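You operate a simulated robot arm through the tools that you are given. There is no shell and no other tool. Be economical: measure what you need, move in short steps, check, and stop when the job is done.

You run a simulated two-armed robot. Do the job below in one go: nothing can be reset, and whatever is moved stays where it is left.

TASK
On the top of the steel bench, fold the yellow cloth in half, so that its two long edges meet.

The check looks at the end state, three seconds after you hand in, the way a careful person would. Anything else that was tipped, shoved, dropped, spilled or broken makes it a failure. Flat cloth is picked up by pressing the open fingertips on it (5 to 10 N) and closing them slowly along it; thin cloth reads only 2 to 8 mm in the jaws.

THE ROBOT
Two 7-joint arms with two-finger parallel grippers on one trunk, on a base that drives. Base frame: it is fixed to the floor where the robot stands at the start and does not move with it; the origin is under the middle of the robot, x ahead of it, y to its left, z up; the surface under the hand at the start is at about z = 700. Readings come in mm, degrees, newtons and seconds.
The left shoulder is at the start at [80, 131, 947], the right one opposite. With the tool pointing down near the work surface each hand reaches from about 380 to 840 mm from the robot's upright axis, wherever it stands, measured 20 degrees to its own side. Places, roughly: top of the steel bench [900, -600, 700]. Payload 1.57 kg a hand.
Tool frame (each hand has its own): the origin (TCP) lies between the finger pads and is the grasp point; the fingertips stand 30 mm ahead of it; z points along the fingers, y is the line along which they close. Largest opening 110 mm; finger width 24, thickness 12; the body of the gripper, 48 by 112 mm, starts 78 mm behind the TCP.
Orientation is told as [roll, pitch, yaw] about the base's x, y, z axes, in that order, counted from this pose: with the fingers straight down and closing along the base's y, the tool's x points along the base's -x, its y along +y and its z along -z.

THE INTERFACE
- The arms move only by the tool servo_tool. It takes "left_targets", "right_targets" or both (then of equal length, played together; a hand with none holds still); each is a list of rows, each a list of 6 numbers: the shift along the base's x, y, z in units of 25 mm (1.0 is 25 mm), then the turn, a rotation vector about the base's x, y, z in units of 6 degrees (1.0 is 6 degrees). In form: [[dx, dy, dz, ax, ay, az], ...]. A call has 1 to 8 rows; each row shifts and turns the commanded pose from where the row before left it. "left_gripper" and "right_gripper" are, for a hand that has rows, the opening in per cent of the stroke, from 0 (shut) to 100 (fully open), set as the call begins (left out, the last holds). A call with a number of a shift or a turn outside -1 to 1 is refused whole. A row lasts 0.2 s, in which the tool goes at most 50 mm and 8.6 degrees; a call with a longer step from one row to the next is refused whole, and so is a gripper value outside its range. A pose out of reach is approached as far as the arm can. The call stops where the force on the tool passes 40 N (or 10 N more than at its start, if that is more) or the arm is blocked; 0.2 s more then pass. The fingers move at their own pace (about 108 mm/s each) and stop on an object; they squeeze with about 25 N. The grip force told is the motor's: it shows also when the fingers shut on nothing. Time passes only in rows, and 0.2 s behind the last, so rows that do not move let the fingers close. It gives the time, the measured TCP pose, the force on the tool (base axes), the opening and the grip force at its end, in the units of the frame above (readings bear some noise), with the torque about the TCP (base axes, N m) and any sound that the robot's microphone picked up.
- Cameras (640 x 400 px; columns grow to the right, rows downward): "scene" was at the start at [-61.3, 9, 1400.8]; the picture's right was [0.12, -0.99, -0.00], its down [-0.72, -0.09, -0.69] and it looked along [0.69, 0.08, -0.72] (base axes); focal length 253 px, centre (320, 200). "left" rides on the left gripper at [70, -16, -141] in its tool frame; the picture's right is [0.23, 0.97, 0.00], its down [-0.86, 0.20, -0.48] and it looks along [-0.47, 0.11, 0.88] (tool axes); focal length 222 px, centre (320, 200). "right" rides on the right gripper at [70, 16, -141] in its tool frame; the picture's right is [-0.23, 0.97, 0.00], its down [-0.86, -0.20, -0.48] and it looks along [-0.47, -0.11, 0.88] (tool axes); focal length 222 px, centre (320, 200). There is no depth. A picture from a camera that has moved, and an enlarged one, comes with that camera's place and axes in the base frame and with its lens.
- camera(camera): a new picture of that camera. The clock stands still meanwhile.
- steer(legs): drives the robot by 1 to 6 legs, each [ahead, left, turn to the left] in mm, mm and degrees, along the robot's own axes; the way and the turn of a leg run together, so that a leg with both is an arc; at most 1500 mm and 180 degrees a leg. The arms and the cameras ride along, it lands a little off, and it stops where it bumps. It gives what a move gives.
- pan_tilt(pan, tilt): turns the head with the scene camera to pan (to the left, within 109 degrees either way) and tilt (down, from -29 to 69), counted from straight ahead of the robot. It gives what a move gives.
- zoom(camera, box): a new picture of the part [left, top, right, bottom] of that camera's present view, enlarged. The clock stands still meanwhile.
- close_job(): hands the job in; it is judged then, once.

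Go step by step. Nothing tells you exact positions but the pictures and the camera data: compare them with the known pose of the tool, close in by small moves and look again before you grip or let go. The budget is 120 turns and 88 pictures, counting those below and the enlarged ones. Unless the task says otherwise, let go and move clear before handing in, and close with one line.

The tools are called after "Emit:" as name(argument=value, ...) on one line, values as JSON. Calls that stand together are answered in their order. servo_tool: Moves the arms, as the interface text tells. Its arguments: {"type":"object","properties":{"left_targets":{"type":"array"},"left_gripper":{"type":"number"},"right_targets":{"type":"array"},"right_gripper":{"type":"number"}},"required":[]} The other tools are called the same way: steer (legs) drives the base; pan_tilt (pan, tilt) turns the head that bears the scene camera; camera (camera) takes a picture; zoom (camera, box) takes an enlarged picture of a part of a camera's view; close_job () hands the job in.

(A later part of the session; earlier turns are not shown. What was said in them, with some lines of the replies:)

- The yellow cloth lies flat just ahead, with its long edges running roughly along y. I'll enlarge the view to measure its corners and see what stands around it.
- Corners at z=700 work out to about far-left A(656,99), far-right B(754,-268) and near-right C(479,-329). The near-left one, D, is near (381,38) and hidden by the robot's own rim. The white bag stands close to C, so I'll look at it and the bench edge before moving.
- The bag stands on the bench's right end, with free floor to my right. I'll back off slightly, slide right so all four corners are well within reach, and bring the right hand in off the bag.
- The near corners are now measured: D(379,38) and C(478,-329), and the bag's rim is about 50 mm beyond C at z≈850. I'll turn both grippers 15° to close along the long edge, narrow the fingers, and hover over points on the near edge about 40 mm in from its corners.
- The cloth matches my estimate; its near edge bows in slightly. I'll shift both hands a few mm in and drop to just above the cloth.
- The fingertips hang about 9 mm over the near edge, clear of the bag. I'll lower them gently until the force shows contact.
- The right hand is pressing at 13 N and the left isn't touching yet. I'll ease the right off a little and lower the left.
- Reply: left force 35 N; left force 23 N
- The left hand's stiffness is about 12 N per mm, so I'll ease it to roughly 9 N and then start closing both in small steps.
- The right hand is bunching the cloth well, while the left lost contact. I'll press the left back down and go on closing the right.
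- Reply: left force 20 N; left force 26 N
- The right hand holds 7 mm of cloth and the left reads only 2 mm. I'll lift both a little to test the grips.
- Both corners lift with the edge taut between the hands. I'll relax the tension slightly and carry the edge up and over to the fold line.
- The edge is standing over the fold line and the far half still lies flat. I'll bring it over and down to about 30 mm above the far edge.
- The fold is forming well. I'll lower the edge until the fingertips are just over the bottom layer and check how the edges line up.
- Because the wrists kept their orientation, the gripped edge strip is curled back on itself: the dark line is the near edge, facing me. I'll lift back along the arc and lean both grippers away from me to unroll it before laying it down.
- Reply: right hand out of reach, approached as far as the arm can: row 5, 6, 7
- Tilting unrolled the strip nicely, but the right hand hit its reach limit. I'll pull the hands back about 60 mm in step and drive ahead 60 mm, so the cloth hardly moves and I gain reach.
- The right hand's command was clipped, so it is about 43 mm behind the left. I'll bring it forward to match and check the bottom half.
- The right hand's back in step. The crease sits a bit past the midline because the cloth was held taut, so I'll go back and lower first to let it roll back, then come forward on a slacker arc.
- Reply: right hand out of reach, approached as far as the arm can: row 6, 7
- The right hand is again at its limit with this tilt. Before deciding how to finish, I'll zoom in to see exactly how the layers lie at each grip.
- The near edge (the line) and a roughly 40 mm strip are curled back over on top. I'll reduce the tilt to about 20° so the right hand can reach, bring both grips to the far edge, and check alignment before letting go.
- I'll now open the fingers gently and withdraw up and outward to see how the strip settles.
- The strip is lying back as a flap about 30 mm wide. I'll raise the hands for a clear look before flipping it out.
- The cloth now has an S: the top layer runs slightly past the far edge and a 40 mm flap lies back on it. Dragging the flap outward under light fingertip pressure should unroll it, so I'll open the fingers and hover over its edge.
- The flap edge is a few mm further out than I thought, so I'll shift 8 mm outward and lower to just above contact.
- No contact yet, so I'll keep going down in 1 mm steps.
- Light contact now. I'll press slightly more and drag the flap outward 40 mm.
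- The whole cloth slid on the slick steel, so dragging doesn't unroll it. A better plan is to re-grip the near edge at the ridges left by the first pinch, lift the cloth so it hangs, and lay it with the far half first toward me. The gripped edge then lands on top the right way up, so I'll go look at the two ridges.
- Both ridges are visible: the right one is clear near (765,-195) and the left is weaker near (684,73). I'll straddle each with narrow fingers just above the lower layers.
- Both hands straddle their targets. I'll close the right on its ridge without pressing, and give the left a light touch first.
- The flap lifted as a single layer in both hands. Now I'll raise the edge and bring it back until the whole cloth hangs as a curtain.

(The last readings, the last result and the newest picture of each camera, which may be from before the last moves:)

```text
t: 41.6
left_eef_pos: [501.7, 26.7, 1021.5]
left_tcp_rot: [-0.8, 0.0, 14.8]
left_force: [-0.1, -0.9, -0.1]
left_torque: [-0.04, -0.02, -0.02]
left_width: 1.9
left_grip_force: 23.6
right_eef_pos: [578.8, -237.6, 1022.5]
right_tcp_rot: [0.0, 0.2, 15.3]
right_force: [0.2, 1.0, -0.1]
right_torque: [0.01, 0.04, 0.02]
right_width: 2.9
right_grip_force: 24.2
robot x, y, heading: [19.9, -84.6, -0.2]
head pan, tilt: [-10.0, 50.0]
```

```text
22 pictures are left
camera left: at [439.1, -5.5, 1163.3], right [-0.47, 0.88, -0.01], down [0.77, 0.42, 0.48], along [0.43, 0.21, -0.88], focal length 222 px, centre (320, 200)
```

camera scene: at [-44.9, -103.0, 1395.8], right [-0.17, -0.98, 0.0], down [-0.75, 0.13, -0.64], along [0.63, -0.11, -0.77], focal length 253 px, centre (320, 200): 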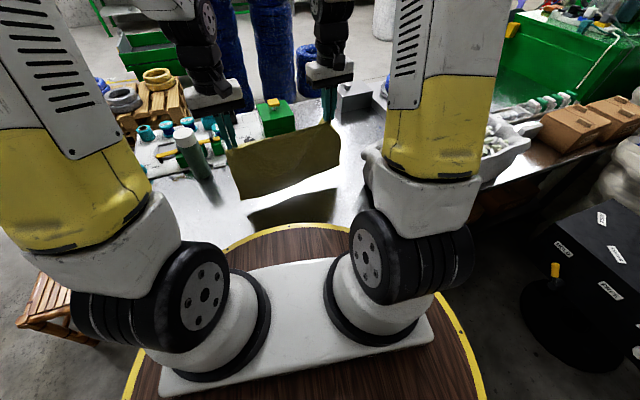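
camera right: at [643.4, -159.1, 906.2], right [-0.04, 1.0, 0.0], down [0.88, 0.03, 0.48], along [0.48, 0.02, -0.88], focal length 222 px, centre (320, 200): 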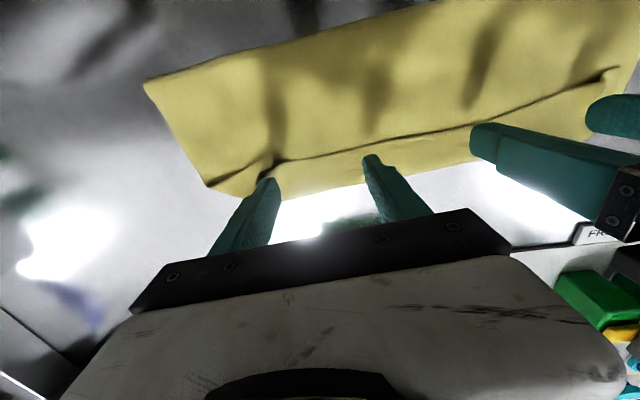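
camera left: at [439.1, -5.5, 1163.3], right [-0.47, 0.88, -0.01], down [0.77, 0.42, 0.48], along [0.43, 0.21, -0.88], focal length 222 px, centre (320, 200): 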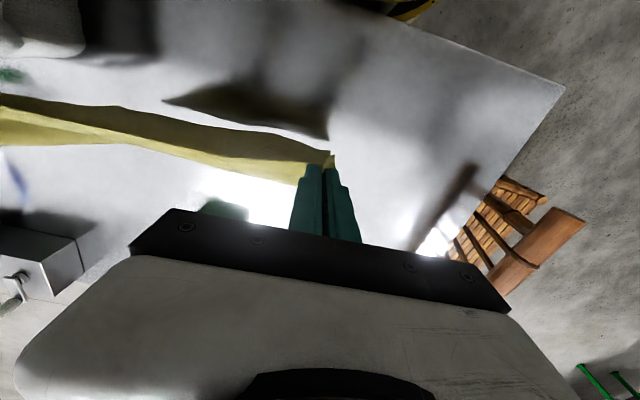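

The curtain hangs straight with its lower edge just off the bench. Now I'll lower while moving away from me, so the far half is laid from its edge (near me) outward.

Emit:
servo_tool(left_targets=[[0.31, 0.077, -0.8, 0, 0, 0], [0.64, 0.158, -0.68, 0, 0, 0], [0.64, 0.158, -0.68, 0, 0, 0], [0.64, 0.158, -0.68, 0, 0, 0], [0.64, 0.158, -0.68, 0, 0, 0], [0.64, 0.158, -0.68, 0, 0, 0], [0.64, 0.158, -0.68, 0, 0, 0], [0.64, 0.158, -0.68, 0, 0, 0]], right_targets=[[0.31, 0.077, -0.8, 0, 0, 0], [0.64, 0.158, -0.68, 0, 0, 0], [0.64, 0.158, -0.68, 0, 0, 0], [0.64, 0.158, -0.68, 0, 0, 0], [0.64, 0.158, -0.68, 0, 0, 0], [0.64, 0.158, -0.68, 0, 0, 0], [0.64, 0.158, -0.68, 0, 0, 0], [0.64, 0.158, -0.68, 0, 0, 0]])

Emit:
zoom(camera="scene", box=[200, 100, 380, 212])

Emit:
camera(camera="left")

```text
t: 43.4
left_eef_pos: [625.1, 57.0, 881.9]
left_tcp_rot: [-0.8, 0.0, 14.8]
left_force: [-0.1, -1.5, 0.8]
left_torque: [-0.02, -0.02, 0.01]
left_width: 1.6
left_grip_force: 23.2
right_eef_pos: [698.5, -206.9, 883.4]
right_tcp_rot: [-0.1, 0.2, 15.1]
right_force: [-1.1, 1.0, -0.7]
right_torque: [0.02, -0.02, -0.03]
right_width: 3.0
right_grip_force: 23.5
robot x, y, heading: [17.6, -90.4, -0.3]
head pan, tilt: [-10.0, 50.0]
```

```text
3.56 times, centred on (290, 156) of scene
camera zoom: at [-45.3, -103.1, 1395.8], right [-0.17, -0.98, 0.0], down [-0.75, 0.13, -0.64], along [0.63, -0.11, -0.77], focal length 898 px, centre (427, 356)
```

zoom: 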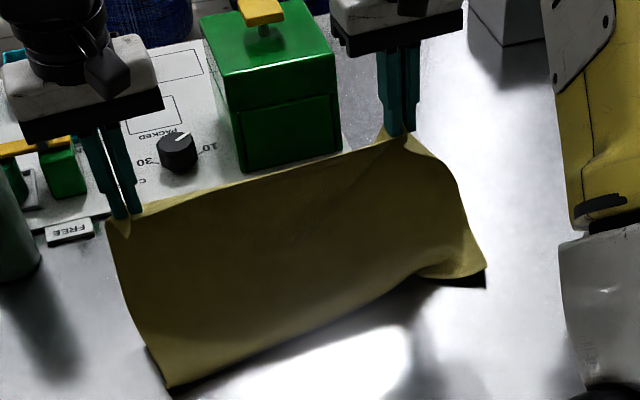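

```text
20 pictures are left
camera left: at [559.8, 25.2, 1023.8], right [-0.47, 0.88, -0.01], down [0.77, 0.42, 0.48], along [0.43, 0.21, -0.88], focal length 222 px, centre (320, 200)
```

left: 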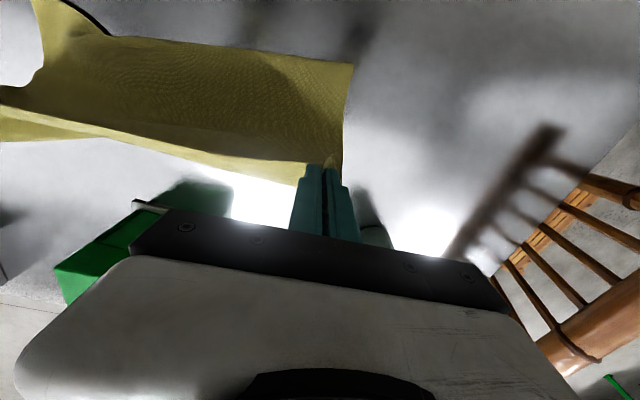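

The far half is laying correctly, trailing toward me (it slid about 30 mm). I'll finish laying to the midline and check the right corner, which looks wavy.

Emit:
servo_tool(left_targets=[[0.4, 0.1, -0.27, 0, 0, 0], [0.4, 0.1, -0.27, 0, 0, 0], [0.4, 0.1, -0.27, 0, 0, 0], [0.4, 0.1, -0.27, 0, 0, 0]], right_targets=[[0.4, 0.1, -0.27, 0, 0, 0], [0.4, 0.1, -0.27, 0, 0, 0], [0.4, 0.1, -0.27, 0, 0, 0], [0.4, 0.1, -0.27, 0, 0, 0]])

Emit:
zoom(camera="scene", box=[200, 100, 380, 212])

Emit:
camera(camera="right")

```text
t: 44.4
left_eef_pos: [662.6, 65.6, 855.2]
left_tcp_rot: [-0.7, -0.1, 14.8]
left_force: [0.3, -1.3, 1.3]
left_torque: [0.01, 0.01, 0.02]
left_width: 1.7
left_grip_force: 23.1
right_eef_pos: [738.3, -197.6, 856.7]
right_tcp_rot: [0.0, 0.2, 15.1]
right_force: [-1.1, 0.5, -0.1]
right_torque: [0.02, 0.01, -0.02]
right_width: 3.0
right_grip_force: 24.0
robot x, y, heading: [20.4, -90.9, -0.1]
head pan, tilt: [-10.0, 50.0]
```

```text
3.56 times, centred on (290, 156) of scene
camera zoom: at [-45.1, -103.0, 1395.8], right [-0.17, -0.98, 0.0], down [-0.75, 0.13, -0.64], along [0.63, -0.11, -0.77], focal length 898 px, centre (427, 356)
```

zoom: 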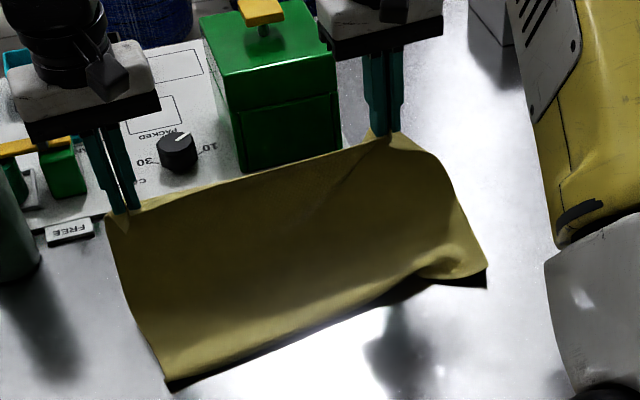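

```text
18 pictures are left
camera right: at [666.6, -199.8, 996.2], right [-0.04, 1.0, 0.0], down [0.88, 0.03, 0.48], along [0.48, 0.02, -0.88], focal length 222 px, centre (320, 200)
```

right: 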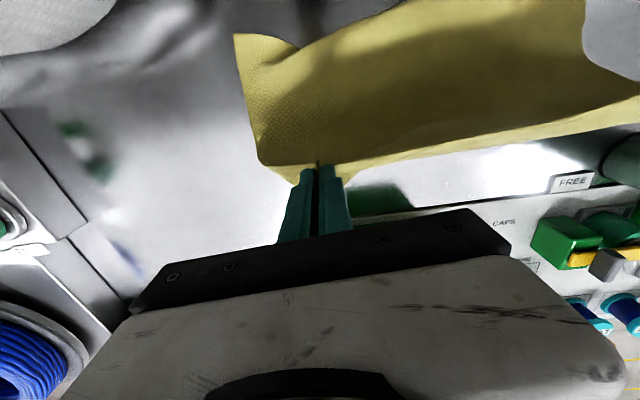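

The sheet now stands over the midline. I'll bring the gripped edge back toward me in an arc and stop about 35 mm above the lower edge.

Emit:
servo_tool(left_targets=[[-0.62, -0.154, -0.08, 0, 0, 0], [-0.62, -0.154, -0.16, 0, 0, 0], [-0.62, -0.154, -0.28, 0, 0, 0], [-0.66, -0.163, -0.48, 0, 0, 0], [-0.66, -0.163, -0.6, 0, 0, 0], [-0.58, -0.144, -0.68, 0, 0, 0], [-0.47, -0.115, -0.72, 0, 0, 0], [-0.31, -0.077, -0.72, 0, 0, 0]], right_targets=[[-0.62, -0.154, -0.08, 0, 0, 0], [-0.62, -0.154, -0.16, 0, 0, 0], [-0.62, -0.154, -0.28, 0, 0, 0], [-0.66, -0.163, -0.48, 0, 0, 0], [-0.66, -0.163, -0.6, 0, 0, 0], [-0.58, -0.144, -0.68, 0, 0, 0], [-0.47, -0.115, -0.72, 0, 0, 0], [-0.31, -0.077, -0.72, 0, 0, 0]])

Emit:
zoom(camera="scene", box=[210, 120, 370, 220])

Emit:
camera(camera="left")

Emit:
camera(camera="right")

```text
t: 46.2
left_eef_pos: [548.5, 38.7, 760.4]
left_tcp_rot: [-0.8, 0.1, 14.8]
left_force: [0.0, -1.4, 0.1]
left_torque: [-0.04, -0.01, -0.02]
left_width: 2.2
left_grip_force: 23.4
right_eef_pos: [625.7, -226.1, 763.3]
right_tcp_rot: [-0.1, 0.2, 15.2]
right_force: [-0.2, 1.5, -0.1]
right_torque: [0.02, 0.01, -0.01]
right_width: 2.5
right_grip_force: 24.2
robot x, y, heading: [17.9, -90.1, -0.0]
head pan, tilt: [-10.0, 50.0]
```

```text
4.00 times, centred on (290, 170) of scene
camera zoom: at [-45.0, -103.0, 1395.8], right [-0.17, -0.98, 0.0], down [-0.75, 0.13, -0.64], along [0.63, -0.11, -0.77], focal length 1010 px, centre (440, 320)
```

zoom: 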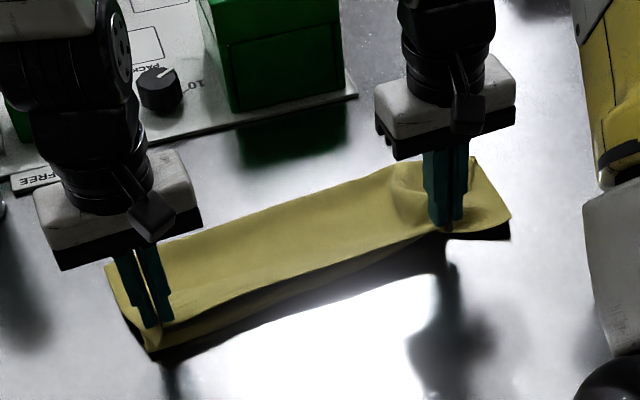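

```text
16 pictures are left
camera left: at [485.8, 6.6, 903.2], right [-0.47, 0.88, -0.01], down [0.77, 0.42, 0.48], along [0.43, 0.21, -0.88], focal length 222 px, centre (320, 200)
```

left: 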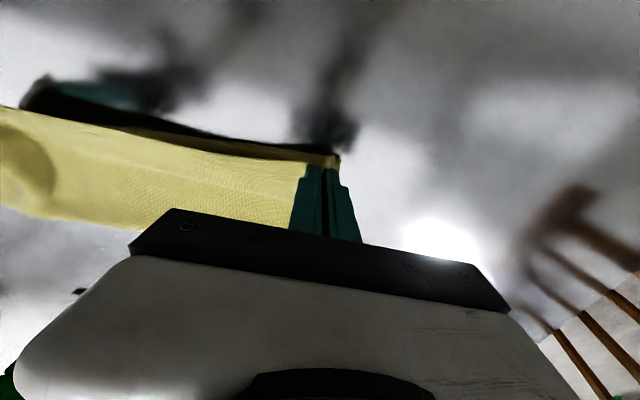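

```text
15 pictures are left
camera right: at [552.8, -228.3, 903.3], right [-0.04, 1.0, 0.0], down [0.88, 0.03, 0.48], along [0.48, 0.02, -0.88], focal length 222 px, centre (320, 200)
```

right: 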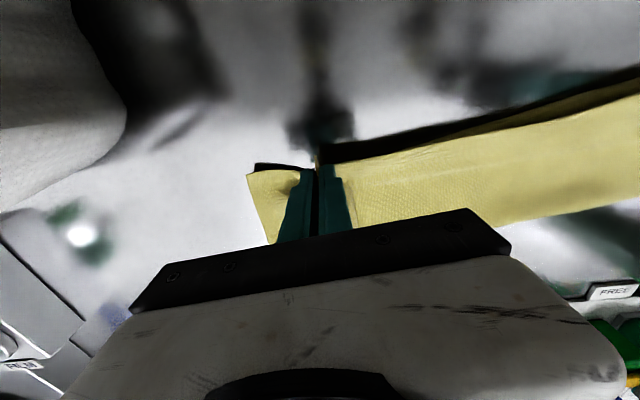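

Now the layers lie the right way: top edge a few mm short of the lower edge. I'll bring both hands slightly toward me and lower to just above contact.

Emit:
servo_tool(left_targets=[[-0.12, -0.03, -0.4, 0, 0, 0], [-0.11, -0.03, -0.35, 0, 0, 0], [0, 0, 0, 0, 0, 0]], right_targets=[[-0.2, -0.05, -0.45, 0, 0, 0], [-0.2, -0.05, -0.4, 0, 0, 0], [0, 0, 0, 0, 0, 0]])

Emit:
zoom(camera="scene", box=[220, 135, 348, 215])

Emit:
zoom(camera="right", box=[220, 80, 540, 280])

```text
t: 47.0
left_eef_pos: [543.7, 36.3, 742.6]
left_tcp_rot: [-0.8, 0.0, 14.8]
left_force: [0.1, -2.1, -0.3]
left_torque: [-0.02, -0.04, 0.01]
left_width: 2.0
left_grip_force: 24.1
right_eef_pos: [615.3, -228.8, 742.0]
right_tcp_rot: [-0.1, 0.1, 15.3]
right_force: [0.4, 0.3, -0.5]
right_torque: [0.06, -0.01, 0.03]
right_width: 2.8
right_grip_force: 24.4
robot x, y, heading: [20.8, -90.5, -0.0]
head pan, tilt: [-10.0, 50.0]
```

```text
5.00 times, centred on (284, 175) of scene
camera zoom: at [-44.9, -103.0, 1395.8], right [-0.17, -0.98, 0.0], down [-0.75, 0.13, -0.64], along [0.63, -0.11, -0.77], focal length 1263 px, centre (500, 325)
```

zoom: 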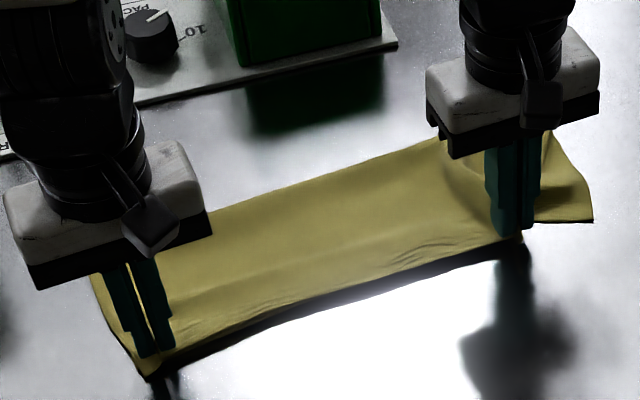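

```text
2.00 times, centred on (380, 180) of right
camera zoom: at [543.3, -230.9, 882.1], right [-0.04, 1.0, 0.0], down [0.88, 0.03, 0.48], along [0.48, 0.02, -0.88], focal length 444 px, centre (200, 240)
```

zoom: 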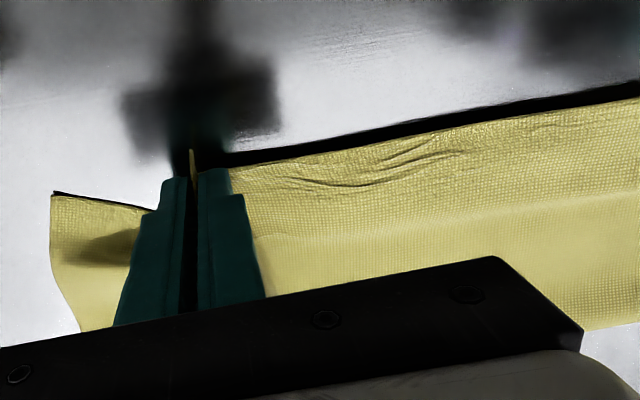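

The edges agree to within about 8 mm, with the right side slightly overshooting. I'll nudge the right back 5 mm, lower both to the bench, let go gently and rise straight up.

Emit:
servo_tool(left_targets=[[0, 0, -0.2, 0, 0, 0], [0, 0, -0.06, 0, 0, 0], [0, 0, 0, 0, 0, 0]], right_targets=[[0.2, 0.05, -0.2, 0, 0, 0], [0, 0, -0.06, 0, 0, 0], [0, 0, 0, 0, 0, 0]])

Emit:
servo_tool(left_targets=[[0, 0, 0, 0, 0, 0], [0, 0, 0.1, 0, 0, 0], [0, 0, 0.3, 0, 0, 0], [0, 0, 0.8, 0, 0, 0], [0, 0, 1, 0, 0, 0], [0, 0, 1, 0, 0, 0], [0, 0.5, 1, 0, 0, 0], [0, 0.5, 1, 0, 0, 0]], right_targets=[[0, 0, 0, 0, 0, 0], [0, 0, 0.1, 0, 0, 0], [0, 0, 0.3, 0, 0, 0], [0, 0, 0.8, 0, 0, 0], [0, 0, 1, 0, 0, 0], [0, 0, 1, 0, 0, 0], [0, 0, 1, 0, 0, 0], [0, 0, 1, 0, 0, 0]], left_gripper=14, right_gripper=14)

Emit:
zoom(camera="scene", box=[220, 135, 348, 215])

Emit:
camera(camera="left")

Emit:
camera(camera="right")

```text
t: 47.8
left_eef_pos: [544.3, 36.8, 735.6]
left_tcp_rot: [-0.7, 0.0, 14.8]
left_force: [0.6, -1.0, 8.1]
left_torque: [-0.02, -0.1, -0.01]
left_width: 2.0
left_grip_force: 23.2
right_eef_pos: [620.5, -226.9, 735.1]
right_tcp_rot: [-0.2, 0.2, 15.1]
right_force: [0.0, 1.3, 1.3]
right_torque: [0.0, 0.01, 0.02]
right_width: 2.3
right_grip_force: 23.9
robot x, y, heading: [20.4, -88.6, -0.1]
head pan, tilt: [-10.0, 50.0]
```

```text
t: 49.6
left_eef_pos: [543.5, 62.2, 865.9]
left_tcp_rot: [-0.8, -0.1, 14.7]
left_force: [0.2, -1.0, 0.2]
left_torque: [-0.02, 0.03, 0.0]
left_width: 15.6
left_grip_force: 0.1
right_eef_pos: [621.2, -227.9, 865.4]
right_tcp_rot: [0.0, 0.2, 15.2]
right_force: [-0.3, 0.7, -0.5]
right_torque: [-0.02, 0.02, 0.0]
right_width: 15.2
right_grip_force: 0.0
robot x, y, heading: [16.5, -91.9, -0.1]
head pan, tilt: [-10.0, 50.0]
```

```text
5.00 times, centred on (284, 175) of scene
camera zoom: at [-44.4, -103.1, 1395.8], right [-0.17, -0.98, 0.0], down [-0.75, 0.13, -0.64], along [0.63, -0.11, -0.77], focal length 1263 px, centre (500, 325)
```

zoom: 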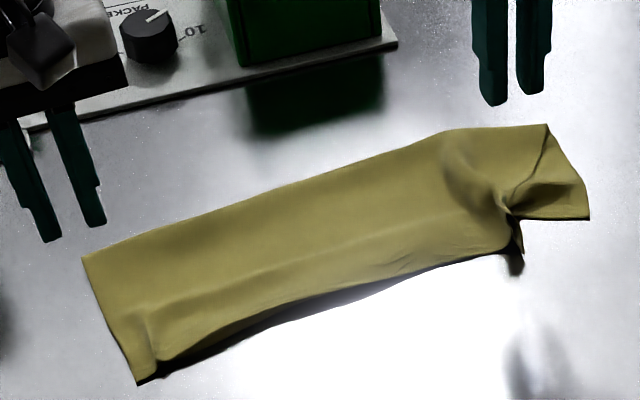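

```text
11 pictures are left
camera left: at [480.4, 29.6, 1007.9], right [-0.47, 0.88, -0.01], down [0.77, 0.42, 0.48], along [0.43, 0.21, -0.88], focal length 222 px, centre (320, 200)
```

left: 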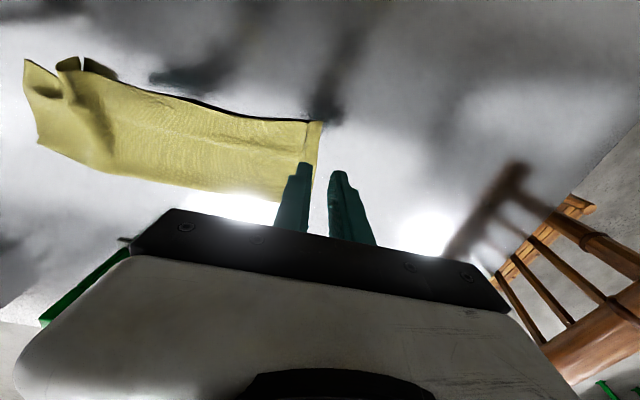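

```text
10 pictures are left
camera right: at [548.2, -230.6, 1006.4], right [-0.04, 1.0, 0.0], down [0.88, 0.03, 0.47], along [0.47, 0.02, -0.88], focal length 222 px, centre (320, 200)
```

right: 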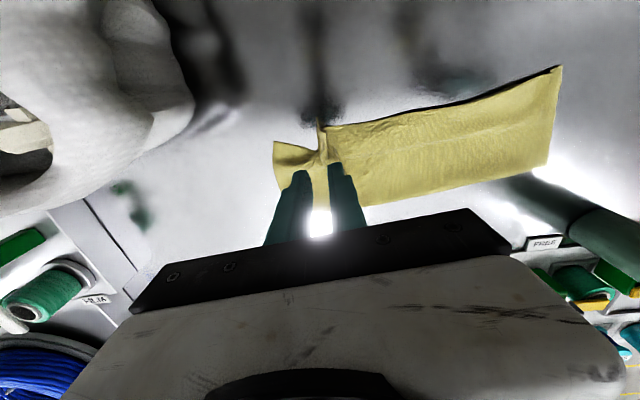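

The left end folded neatly, but the right corner of the top layer looks rumpled. I'll move the right hand aside and look closer.

Emit:
servo_tool(right_targets=[[-0.9, 0, 0, 0, 0, 0], [-0.9, 0, 0, 0, 0, 0], [-0.9, 0, 0, 0, 0, 0]])

Emit:
zoom(camera="right", box=[250, 110, 410, 210])

Emit:
zoom(camera="scene", box=[300, 152, 348, 182])

```text
t: 50.4
left_eef_pos: [543.8, 61.4, 865.5]
left_tcp_rot: [-0.8, 0.0, 14.7]
left_force: [-1.0, -0.5, -0.4]
left_torque: [-0.01, -0.01, 0.05]
left_width: 15.3
left_grip_force: 0.0
right_eef_pos: [553.8, -227.6, 864.6]
right_tcp_rot: [-0.1, 0.2, 15.2]
right_force: [-0.9, 0.4, 0.1]
right_torque: [0.01, -0.01, 0.01]
right_width: 15.3
right_grip_force: 0.1
robot x, y, heading: [21.7, -91.1, -0.3]
head pan, tilt: [-10.0, 50.0]
```

```text
4.00 times, centred on (330, 160) of right
camera zoom: at [481.1, -230.2, 1005.4], right [-0.04, 1.0, 0.0], down [0.88, 0.03, 0.48], along [0.48, 0.02, -0.88], focal length 888 px, centre (280, 360)
```

zoom: 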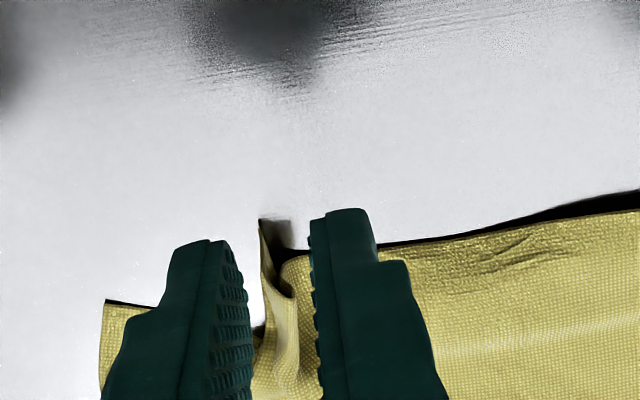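

```text
13.33 times, centred on (324, 167) of scene
camera zoom: at [-44.7, -103.0, 1395.8], right [-0.17, -0.98, 0.0], down [-0.75, 0.13, -0.64], along [0.63, -0.11, -0.77], focal length 3368 px, centre (267, 640)
```

zoom: 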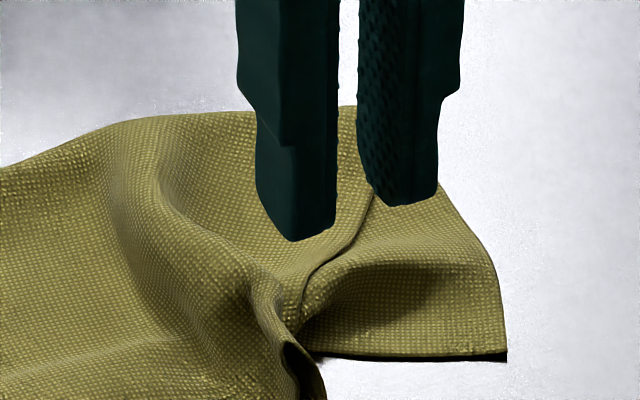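

Corner C of the top layer was pulled inward by the pinch: its tip stands near (587,-231) and belongs over the lower corner near (622,-286). I'll pinch just that tip with the right hand.

Emit:
servo_tool(right_targets=[[0.41, -0.04, -0.6, 0, 0, 0], [0.41, -0.04, -0.8, 0, 0, 0], [0.42, -0.05, -0.9, 0, 0, 0], [0, 0, -0.9, 0, 0, 0], [0, 0, -0.9, 0, 0, 0], [0, 0, -0.8, 0, 0, 0]], right_gripper=24)

Emit:
zoom(camera="right", box=[220, 90, 420, 215])

```text
t: 51.8
left_eef_pos: [544.4, 60.8, 866.8]
left_tcp_rot: [-0.9, 0.1, 14.8]
left_force: [-0.6, 0.5, 0.3]
left_torque: [0.03, 0.0, -0.05]
left_width: 15.2
left_grip_force: 0.2
right_eef_pos: [585.4, -229.9, 742.7]
right_tcp_rot: [-0.2, 0.1, 15.3]
right_force: [0.0, 0.2, -0.2]
right_torque: [0.01, -0.02, -0.02]
right_width: 26.3
right_grip_force: 0.1
robot x, y, heading: [19.2, -93.3, -0.2]
head pan, tilt: [-10.0, 50.0]
```

```text
3.20 times, centred on (320, 152) of right
camera zoom: at [512.1, -232.5, 883.2], right [-0.04, 1.0, 0.0], down [0.88, 0.03, 0.48], along [0.48, 0.01, -0.88], focal length 711 px, centre (320, 352)
```

zoom: 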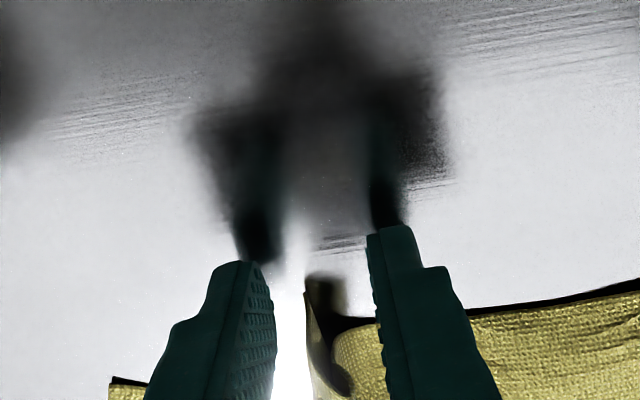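

The tip stands between the fingers. I'll lower the last millimetres without pressing, close, and lift a little.

Emit:
servo_tool(right_targets=[[0.08, -0.05, -0.2, 0, 0, 0], [0, 0, -0.12, 0, 0, 0], [0, 0, 0, 0, 0, 0]])

Emit:
servo_tool(right_targets=[[0, 0, 0, 0, 0, 0], [0, 0, 0, 0, 0, 0], [0, 0, 0, 0, 0, 0]], right_gripper=0)

```text
t: 52.6
left_eef_pos: [543.7, 60.8, 866.0]
left_tcp_rot: [-0.8, 0.0, 14.7]
left_force: [-0.5, -0.1, -0.3]
left_torque: [-0.01, 0.0, 0.0]
left_width: 15.4
left_grip_force: 0.1
right_eef_pos: [587.0, -232.4, 735.3]
right_tcp_rot: [-0.2, 0.2, 15.3]
right_force: [1.0, -0.4, -0.3]
right_torque: [-0.04, 0.0, 0.01]
right_width: 26.1
right_grip_force: 0.1
robot x, y, heading: [18.9, -91.0, 0.1]
head pan, tilt: [-10.0, 50.0]
```

```text
t: 53.4
left_eef_pos: [544.5, 61.8, 865.1]
left_tcp_rot: [-0.9, 0.0, 14.9]
left_force: [-0.6, 0.3, 0.2]
left_torque: [0.01, -0.01, 0.0]
left_width: 15.4
left_grip_force: 0.0
right_eef_pos: [586.3, -231.2, 736.3]
right_tcp_rot: [-0.1, 0.2, 15.2]
right_force: [0.0, -1.1, -0.9]
right_torque: [-0.04, 0.0, 0.02]
right_width: 1.6
right_grip_force: 23.8
robot x, y, heading: [18.4, -85.5, -0.0]
head pan, tilt: [-10.0, 50.0]
```

Emit:
servo_tool(right_targets=[[0, 0, 0.6, 0, 0, 0], [0, 0, 0.5, 0, 0, 0], [0.33, -0.48, 0, -0.75, -0.2, 0], [0.33, -0.48, 0, -0.75, -0.2, 0], [0.33, -0.48, 0, -0.75, -0.2, 0], [0.33, -0.48, 0, -0.75, -0.2, 0]])

Emit:
zoom(camera="scene", box=[268, 140, 364, 200])

```text
t: 54.8
left_eef_pos: [542.7, 61.3, 866.6]
left_tcp_rot: [-0.8, -0.1, 14.8]
left_force: [0.4, 0.5, 0.2]
left_torque: [0.0, -0.01, 0.02]
left_width: 15.4
left_grip_force: 0.1
right_eef_pos: [619.4, -281.2, 762.1]
right_tcp_rot: [-18.8, 0.3, 15.0]
right_force: [-0.2, 0.0, -0.6]
right_torque: [0.05, 0.02, -0.03]
right_width: 1.6
right_grip_force: 23.6
robot x, y, heading: [24.2, -89.7, -0.2]
head pan, tilt: [-10.0, 50.0]
```

```text
6.67 times, centred on (316, 170) of scene
camera zoom: at [-44.9, -103.2, 1395.8], right [-0.17, -0.98, 0.0], down [-0.75, 0.13, -0.64], along [0.63, -0.11, -0.77], focal length 1684 px, centre (347, 400)
```

zoom: 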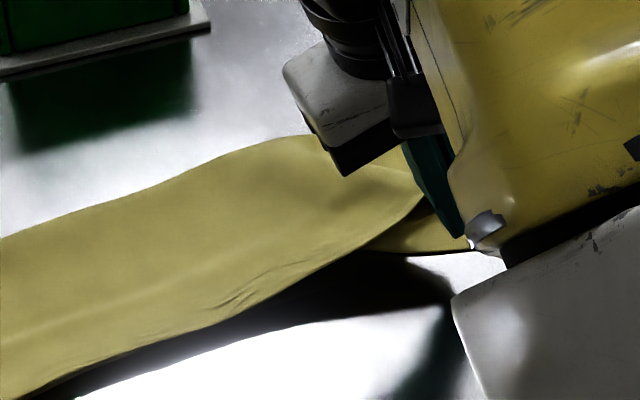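

The corner opened out and is held over the lower corner. I'll lower it a touch inward, release and rise, leaning clear of the bag.

Emit:
servo_tool(right_targets=[[0.15, 0.1, -0.4, 0, 0, 0], [0.15, 0.1, -0.4, 0, 0, 0], [0, 0, -0.12, 0, 0, 0]])

Emit:
servo_tool(right_targets=[[0, 0, 0, 0, 0, 0], [0, 0.03, 0.1, 0, 0, 0], [0, 0.1, 0.3, 0, 0, 0], [0, 0.3, 0.8, 0, 0, 0], [0, 0.3, 1, 0, 0, 0], [-0.5, 0.3, 1, 0, 0, 0], [-0.9, 0.3, 1, 0.5, 0, 0], [-0.9, 0.3, 0.5, 0.5, 0, 0]], right_gripper=10)

Emit:
zoom(camera="scene", box=[220, 135, 348, 215])

```text
t: 55.6
left_eef_pos: [543.0, 62.5, 865.2]
left_tcp_rot: [-0.7, 0.1, 14.7]
left_force: [-0.3, -0.1, 0.5]
left_torque: [0.0, 0.0, -0.02]
left_width: 15.4
left_grip_force: 0.1
right_eef_pos: [627.6, -275.3, 739.7]
right_tcp_rot: [-18.7, 0.4, 15.2]
right_force: [0.3, 0.7, 0.0]
right_torque: [0.06, -0.04, 0.05]
right_width: 1.9
right_grip_force: 23.3
robot x, y, heading: [23.6, -86.2, 0.1]
head pan, tilt: [-10.0, 50.0]
```

```text
t: 57.4
left_eef_pos: [544.0, 61.8, 866.3]
left_tcp_rot: [-0.8, 0.0, 14.7]
left_force: [-1.0, -0.6, -0.3]
left_torque: [-0.01, 0.0, -0.02]
left_width: 15.3
left_grip_force: 0.0
right_eef_pos: [570.4, -232.9, 858.4]
right_tcp_rot: [-12.9, -1.4, 15.1]
right_force: [-0.1, 0.4, -0.5]
right_torque: [0.01, 0.02, -0.01]
right_width: 11.0
right_grip_force: 0.1
robot x, y, heading: [18.6, -89.7, -0.1]
head pan, tilt: [-10.0, 50.0]
```

```text
5.00 times, centred on (284, 175) of scene
camera zoom: at [-44.5, -102.9, 1395.8], right [-0.17, -0.98, 0.0], down [-0.75, 0.13, -0.64], along [0.63, -0.11, -0.77], focal length 1263 px, centre (500, 325)
```

zoom: 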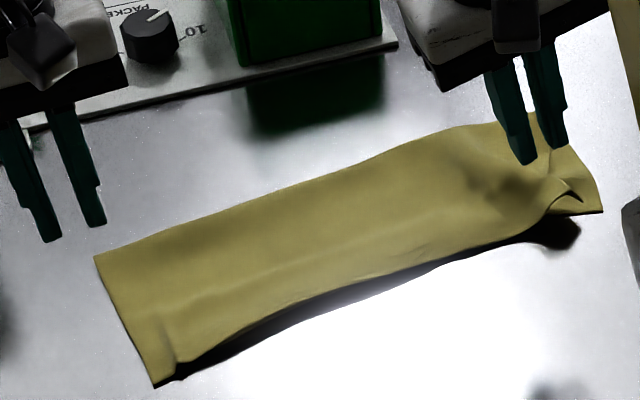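

The corner is much closer now. I'll move the right hand inward for a clear view of that corner.

Emit:
servo_tool(right_targets=[[0.9, 0.9, 0.4, 0.6, 0.1, 0], [0.9, 0.9, 0.4, 0.6, 0.1, 0], [0.9, 0.9, 0.4, 0.6, 0, 0], [0.9, 0.9, 0, 0.3, 0, 0]])

Emit:
zoom(camera="scene", box=[292, 152, 352, 189])

```text
t: 58.4
left_eef_pos: [543.7, 60.6, 864.9]
left_tcp_rot: [-0.8, -0.1, 14.8]
left_force: [-1.2, 0.1, -0.3]
left_torque: [-0.01, 0.0, -0.01]
left_width: 15.6
left_grip_force: 0.1
right_eef_pos: [659.6, -142.4, 888.7]
right_tcp_rot: [-0.4, -3.4, 14.6]
right_force: [0.4, 0.2, 0.2]
right_torque: [0.05, -0.02, -0.02]
right_width: 11.0
right_grip_force: 0.1
robot x, y, heading: [16.8, -89.5, 0.1]
head pan, tilt: [-10.0, 50.0]
```

```text
10.67 times, centred on (322, 170) of scene
camera zoom: at [-45.1, -103.1, 1395.8], right [-0.17, -0.98, 0.0], down [-0.75, 0.13, -0.64], along [0.63, -0.11, -0.77], focal length 2694 px, centre (299, 515)
```

zoom: 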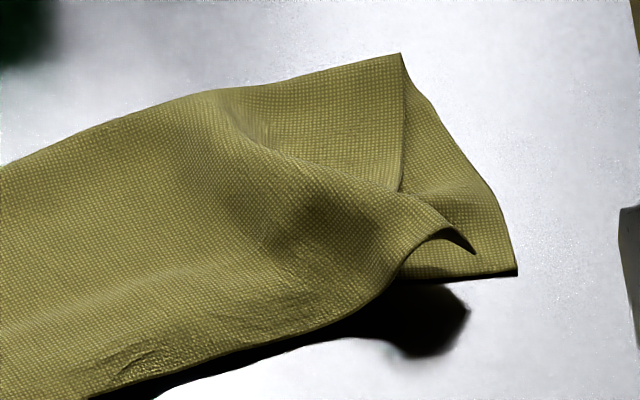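

The top corner tip sits about 15 mm short of the lower one, with a small hump of slack. I'll hold the left end down with the left hand while the right fingertip draws the corner outward.

Emit:
servo_tool(left_targets=[[0.3, -0.1, -0.5, 0, 0, 0], [0.3, -0.1, -0.8, 0, 0, 0], [0.3, -0.1, -0.9, 0, 0, 0], [0.3, -0.1, -0.9, 0, 0, 0], [0.24, -0.1, -0.9, 0, 0, 0], [0, -0.1, -0.9, 0, 0, 0], [0, 0, -0.2, 0, 0, 0]], right_targets=[[-0.2, -0.72, 0, -0.43, -0.11, 0], [-0.2, -0.72, -0.3, -0.43, -0.11, 0], [-0.2, -0.72, -0.8, -0.43, -0.11, 0], [-0.2, -0.72, -1, -0.43, -0.11, 0], [-0.2, -0.72, -1, -0.43, -0.11, 0], [-0.2, -0.72, -1, -0.43, -0.11, 0], [-0.2, -0.72, -0.8, -0.43, -0.11, 0]], left_gripper=45, right_gripper=0)

Emit:
servo_tool(left_targets=[[0, 0, -0.04, 0, 0, 0], [0, 0, -0.03, 0, 0, 0], [0, 0, 0, 0, 0, 0]], right_targets=[[0, 0, -0.5, 0, 0, 0], [0, 0, -0.3, 0, 0, 0], [0, 0, -0.1, 0, 0, 0]])

```text
t: 60.0
left_eef_pos: [580.3, 47.0, 737.2]
left_tcp_rot: [-0.8, 0.0, 14.8]
left_force: [-0.1, 0.1, 0.5]
left_torque: [-0.04, 0.01, 0.02]
left_width: 49.4
left_grip_force: 0.1
right_eef_pos: [624.7, -270.4, 766.0]
right_tcp_rot: [-19.1, -3.1, 15.8]
right_force: [-0.5, 0.7, 0.2]
right_torque: [-0.01, -0.02, -0.02]
right_width: 0.0
right_grip_force: 21.5
robot x, y, heading: [20.5, -89.5, -0.1]
head pan, tilt: [-10.0, 50.0]
```

```text
t: 60.8
left_eef_pos: [579.2, 47.6, 735.7]
left_tcp_rot: [-0.7, 0.0, 14.8]
left_force: [0.4, -0.5, -0.1]
left_torque: [0.0, 0.0, 0.02]
left_width: 49.5
left_grip_force: 0.0
right_eef_pos: [623.9, -272.4, 742.2]
right_tcp_rot: [-19.2, -3.1, 15.7]
right_force: [0.3, 0.4, -0.4]
right_torque: [0.0, 0.03, 0.04]
right_width: 0.1
right_grip_force: 21.6
robot x, y, heading: [20.0, -89.2, -0.2]
head pan, tilt: [-10.0, 50.0]
```

Emit:
servo_tool(left_targets=[[0, 0, -0.05, 0, 0, 0], [0, 0, -0.05, 0, 0, 0], [0, 0, 0, 0, 0, 0]], right_targets=[[0, 0, -0.12, 0, 0, 0], [0, 0, -0.06, 0, 0, 0], [0, 0, 0, 0, 0, 0]])

```text
t: 61.6
left_eef_pos: [580.3, 46.8, 733.6]
left_tcp_rot: [-0.8, 0.0, 14.7]
left_force: [-0.3, 0.3, 0.3]
left_torque: [-0.03, -0.01, 0.0]
left_width: 49.4
left_grip_force: 0.2
right_eef_pos: [625.1, -270.6, 736.6]
right_tcp_rot: [-19.1, -3.1, 15.7]
right_force: [0.2, 0.7, 0.1]
right_torque: [0.0, 0.03, -0.04]
right_width: 0.3
right_grip_force: 21.4
robot x, y, heading: [21.2, -92.2, -0.0]
head pan, tilt: [-10.0, 50.0]
```

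Emit:
servo_tool(left_targets=[[0, 0, -0.05, 0, 0, 0], [0, 0, -0.03, 0, 0, 0], [0, 0, 0, 0, 0, 0]], right_targets=[[0, 0, -0.06, 0, 0, 0], [0, 0, -0.04, 0, 0, 0], [0, 0, 0, 0, 0, 0]])

```text
t: 62.4
left_eef_pos: [579.4, 46.2, 732.4]
left_tcp_rot: [-0.8, 0.0, 14.8]
left_force: [0.2, -0.3, 1.0]
left_torque: [-0.01, 0.01, 0.01]
left_width: 49.6
left_grip_force: 0.2
right_eef_pos: [622.8, -270.2, 734.9]
right_tcp_rot: [-19.2, -3.0, 15.8]
right_force: [-0.5, -0.1, 0.4]
right_torque: [0.0, 0.03, 0.0]
right_width: 0.3
right_grip_force: 21.2
robot x, y, heading: [19.9, -88.4, 0.1]
head pan, tilt: [-10.0, 50.0]
```

Emit:
servo_tool(left_targets=[[0, 0, -0.03, 0, 0, 0], [0, 0, -0.01, 0, 0, 0], [0, 0, 0, 0, 0, 0]], right_targets=[[0, 0, -0.05, 0, 0, 0], [0, 0, -0.02, 0, 0, 0], [0, 0, 0, 0, 0, 0]])

```text
t: 63.2
left_eef_pos: [579.6, 47.8, 731.8]
left_tcp_rot: [-0.8, 0.0, 14.8]
left_force: [0.7, -0.4, 1.0]
left_torque: [-0.06, -0.01, -0.01]
left_width: 49.8
left_grip_force: 0.3
right_eef_pos: [623.3, -270.3, 733.3]
right_tcp_rot: [-19.1, -3.1, 15.7]
right_force: [-0.1, -0.1, 1.0]
right_torque: [-0.01, 0.01, 0.0]
right_width: 0.0
right_grip_force: 21.2
robot x, y, heading: [20.7, -88.5, -0.2]
head pan, tilt: [-10.0, 50.0]
```

Emit:
servo_tool(left_targets=[[0, 0, -0.04, 0, 0, 0], [0, 0, 0, 0, 0, 0]], right_targets=[[0, 0, -0.03, 0, 0, 0], [0, 0, 0, 0, 0, 0]])

```text
t: 63.8
left_eef_pos: [580.6, 46.8, 731.8]
left_tcp_rot: [-0.8, 0.0, 14.8]
left_force: [-1.7, 1.3, 13.0]
left_torque: [-0.34, -0.02, -0.04]
left_width: 49.3
left_grip_force: 0.1
right_eef_pos: [625.0, -270.3, 733.8]
right_tcp_rot: [-19.0, -3.1, 15.8]
right_force: [0.4, 1.2, 4.6]
right_torque: [0.03, -0.02, -0.01]
right_width: 0.1
right_grip_force: 20.9
robot x, y, heading: [21.1, -92.2, 0.0]
head pan, tilt: [-10.0, 50.0]
```

The left holds at 13 N and the right presses at 4.6 N. I'll draw the corner outward 18 mm along the long edge, then lift.

Emit:
servo_tool(right_targets=[[0.045, -0.17, 0, 0, 0, 0], [0.045, -0.17, 0, 0, 0, 0], [0.045, -0.17, 0, 0, 0, 0], [0.045, -0.17, 0, 0, 0, 0], [0, 0, 0, 0, 0, 0]])

Emit:
servo_tool(right_targets=[[0, 0, 0.3, 0, 0, 0], [0, 0.2, 0.8, 0, 0, 0], [0, 0.5, 1, 0, 0, 0], [0.3, 0.9, 1, 0.6, 0.1, 0], [0.6, 0.9, 1, 0.6, 0.1, 0], [0.6, 0.9, 0.6, 0.6, 0.1, 0], [0.5, 0.9, 0, 0.6, 0, 0]])

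Emit:
zoom(camera="scene", box=[276, 150, 356, 200])

```text
t: 65.0
left_eef_pos: [580.2, 46.1, 731.0]
left_tcp_rot: [-0.9, -0.1, 14.8]
left_force: [0.5, -0.2, 21.6]
left_torque: [-0.56, -0.14, -0.02]
left_width: 49.3
left_grip_force: 0.4
right_eef_pos: [627.3, -287.8, 732.9]
right_tcp_rot: [-19.1, -3.0, 15.7]
right_force: [-1.3, 1.5, 5.7]
right_torque: [0.12, -0.03, -0.03]
right_width: 0.1
right_grip_force: 21.3
robot x, y, heading: [18.6, -90.5, 0.1]
head pan, tilt: [-10.0, 50.0]
```

```text
t: 66.6
left_eef_pos: [579.9, 47.1, 731.9]
left_tcp_rot: [-0.9, -0.1, 14.8]
left_force: [0.9, 1.7, 28.1]
left_torque: [-0.76, -0.26, 0.02]
left_width: 49.4
left_grip_force: 0.0
right_eef_pos: [679.0, -178.5, 851.3]
right_tcp_rot: [-4.6, -5.2, 14.7]
right_force: [0.6, -0.9, -0.2]
right_torque: [-0.03, 0.0, 0.02]
right_width: 0.1
right_grip_force: 21.2
robot x, y, heading: [19.2, -86.6, -0.1]
head pan, tilt: [-10.0, 50.0]
```

```text
8.00 times, centred on (316, 175) of scene
camera zoom: at [-45.6, -103.1, 1395.8], right [-0.17, -0.98, 0.0], down [-0.75, 0.13, -0.64], along [0.63, -0.11, -0.77], focal length 2021 px, centre (352, 400)
```

zoom: 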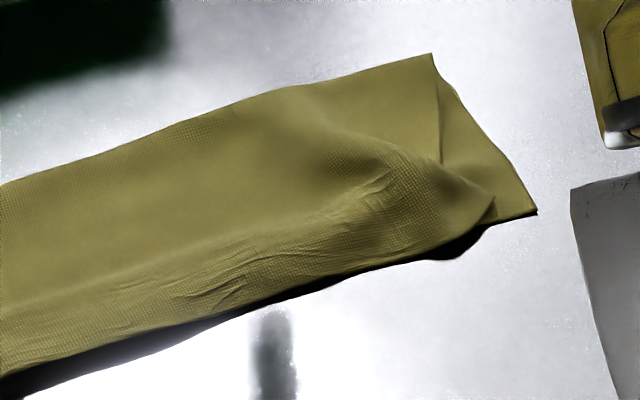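

The hump is mostly gone and the corner lies flat, with its tip about 20 mm in from the lower corner. I'll lift the left hand and check the whole near edge.

Emit:
servo_tool(left_targets=[[0, 0, 0.3, 0, 0, 0], [0, 0, 0.9, 0, 0, 0], [-0.4, 0.3, 1, 0, 0, 0], [-0.8, 0.5, 1, 0, 0, 0], [-0.8, 0.5, 0.8, 0, 0, 0], [-0.8, 0.5, 0.6, 0, 0, 0]], right_targets=[[0.5, 0, 0.5, 0, 0, 0], [0.5, 0, 0.5, 0, 0, 0], [0.5, 0, 0.5, 0, 0, 0], [0, 0, 0.5, 0, 0, 0], [0, 0, 0, 0, 0, 0], [0, 0, 0, 0, 0, 0]])

Emit:
zoom(camera="left", box=[0, 30, 320, 230])

```text
t: 68.0
left_eef_pos: [509.2, 91.1, 844.7]
left_tcp_rot: [-0.7, 0.0, 14.8]
left_force: [0.2, 0.5, -0.5]
left_torque: [0.0, 0.03, -0.01]
left_width: 49.5
left_grip_force: 0.1
right_eef_pos: [716.0, -179.1, 900.8]
right_tcp_rot: [-4.7, -5.1, 14.7]
right_force: [0.2, -0.3, 0.3]
right_torque: [0.01, 0.03, -0.03]
right_width: 0.0
right_grip_force: 21.1
robot x, y, heading: [18.4, -86.7, -0.4]
head pan, tilt: [-10.0, 50.0]
```

```text
2.00 times, centred on (160, 130) of left
camera zoom: at [446.2, 60.1, 987.4], right [-0.47, 0.88, -0.01], down [0.77, 0.42, 0.48], along [0.43, 0.21, -0.88], focal length 444 px, centre (640, 340)
```

zoom: 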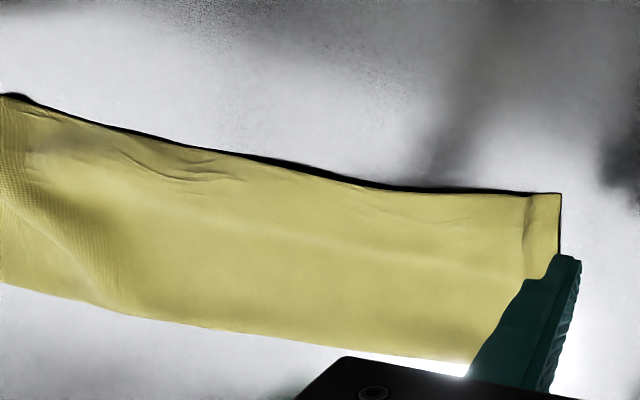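

The cloth is folded in half with its long edges lying together from end to end, except that the top layer's right corner tip falls about 20 mm short of the corner below. Nothing else was disturbed that I could see, and both hands are open or clear above it, so I'm handing in.

Emit:
close_job()

```text
The job is handed in.
```

The yellow cloth is folded in half on the steel bench with its two long edges together. At the right end, the top layer's corner falls about 20 mm short of the lower one. It lies slightly away from where it started, and I saw nothing else moved or tipped.
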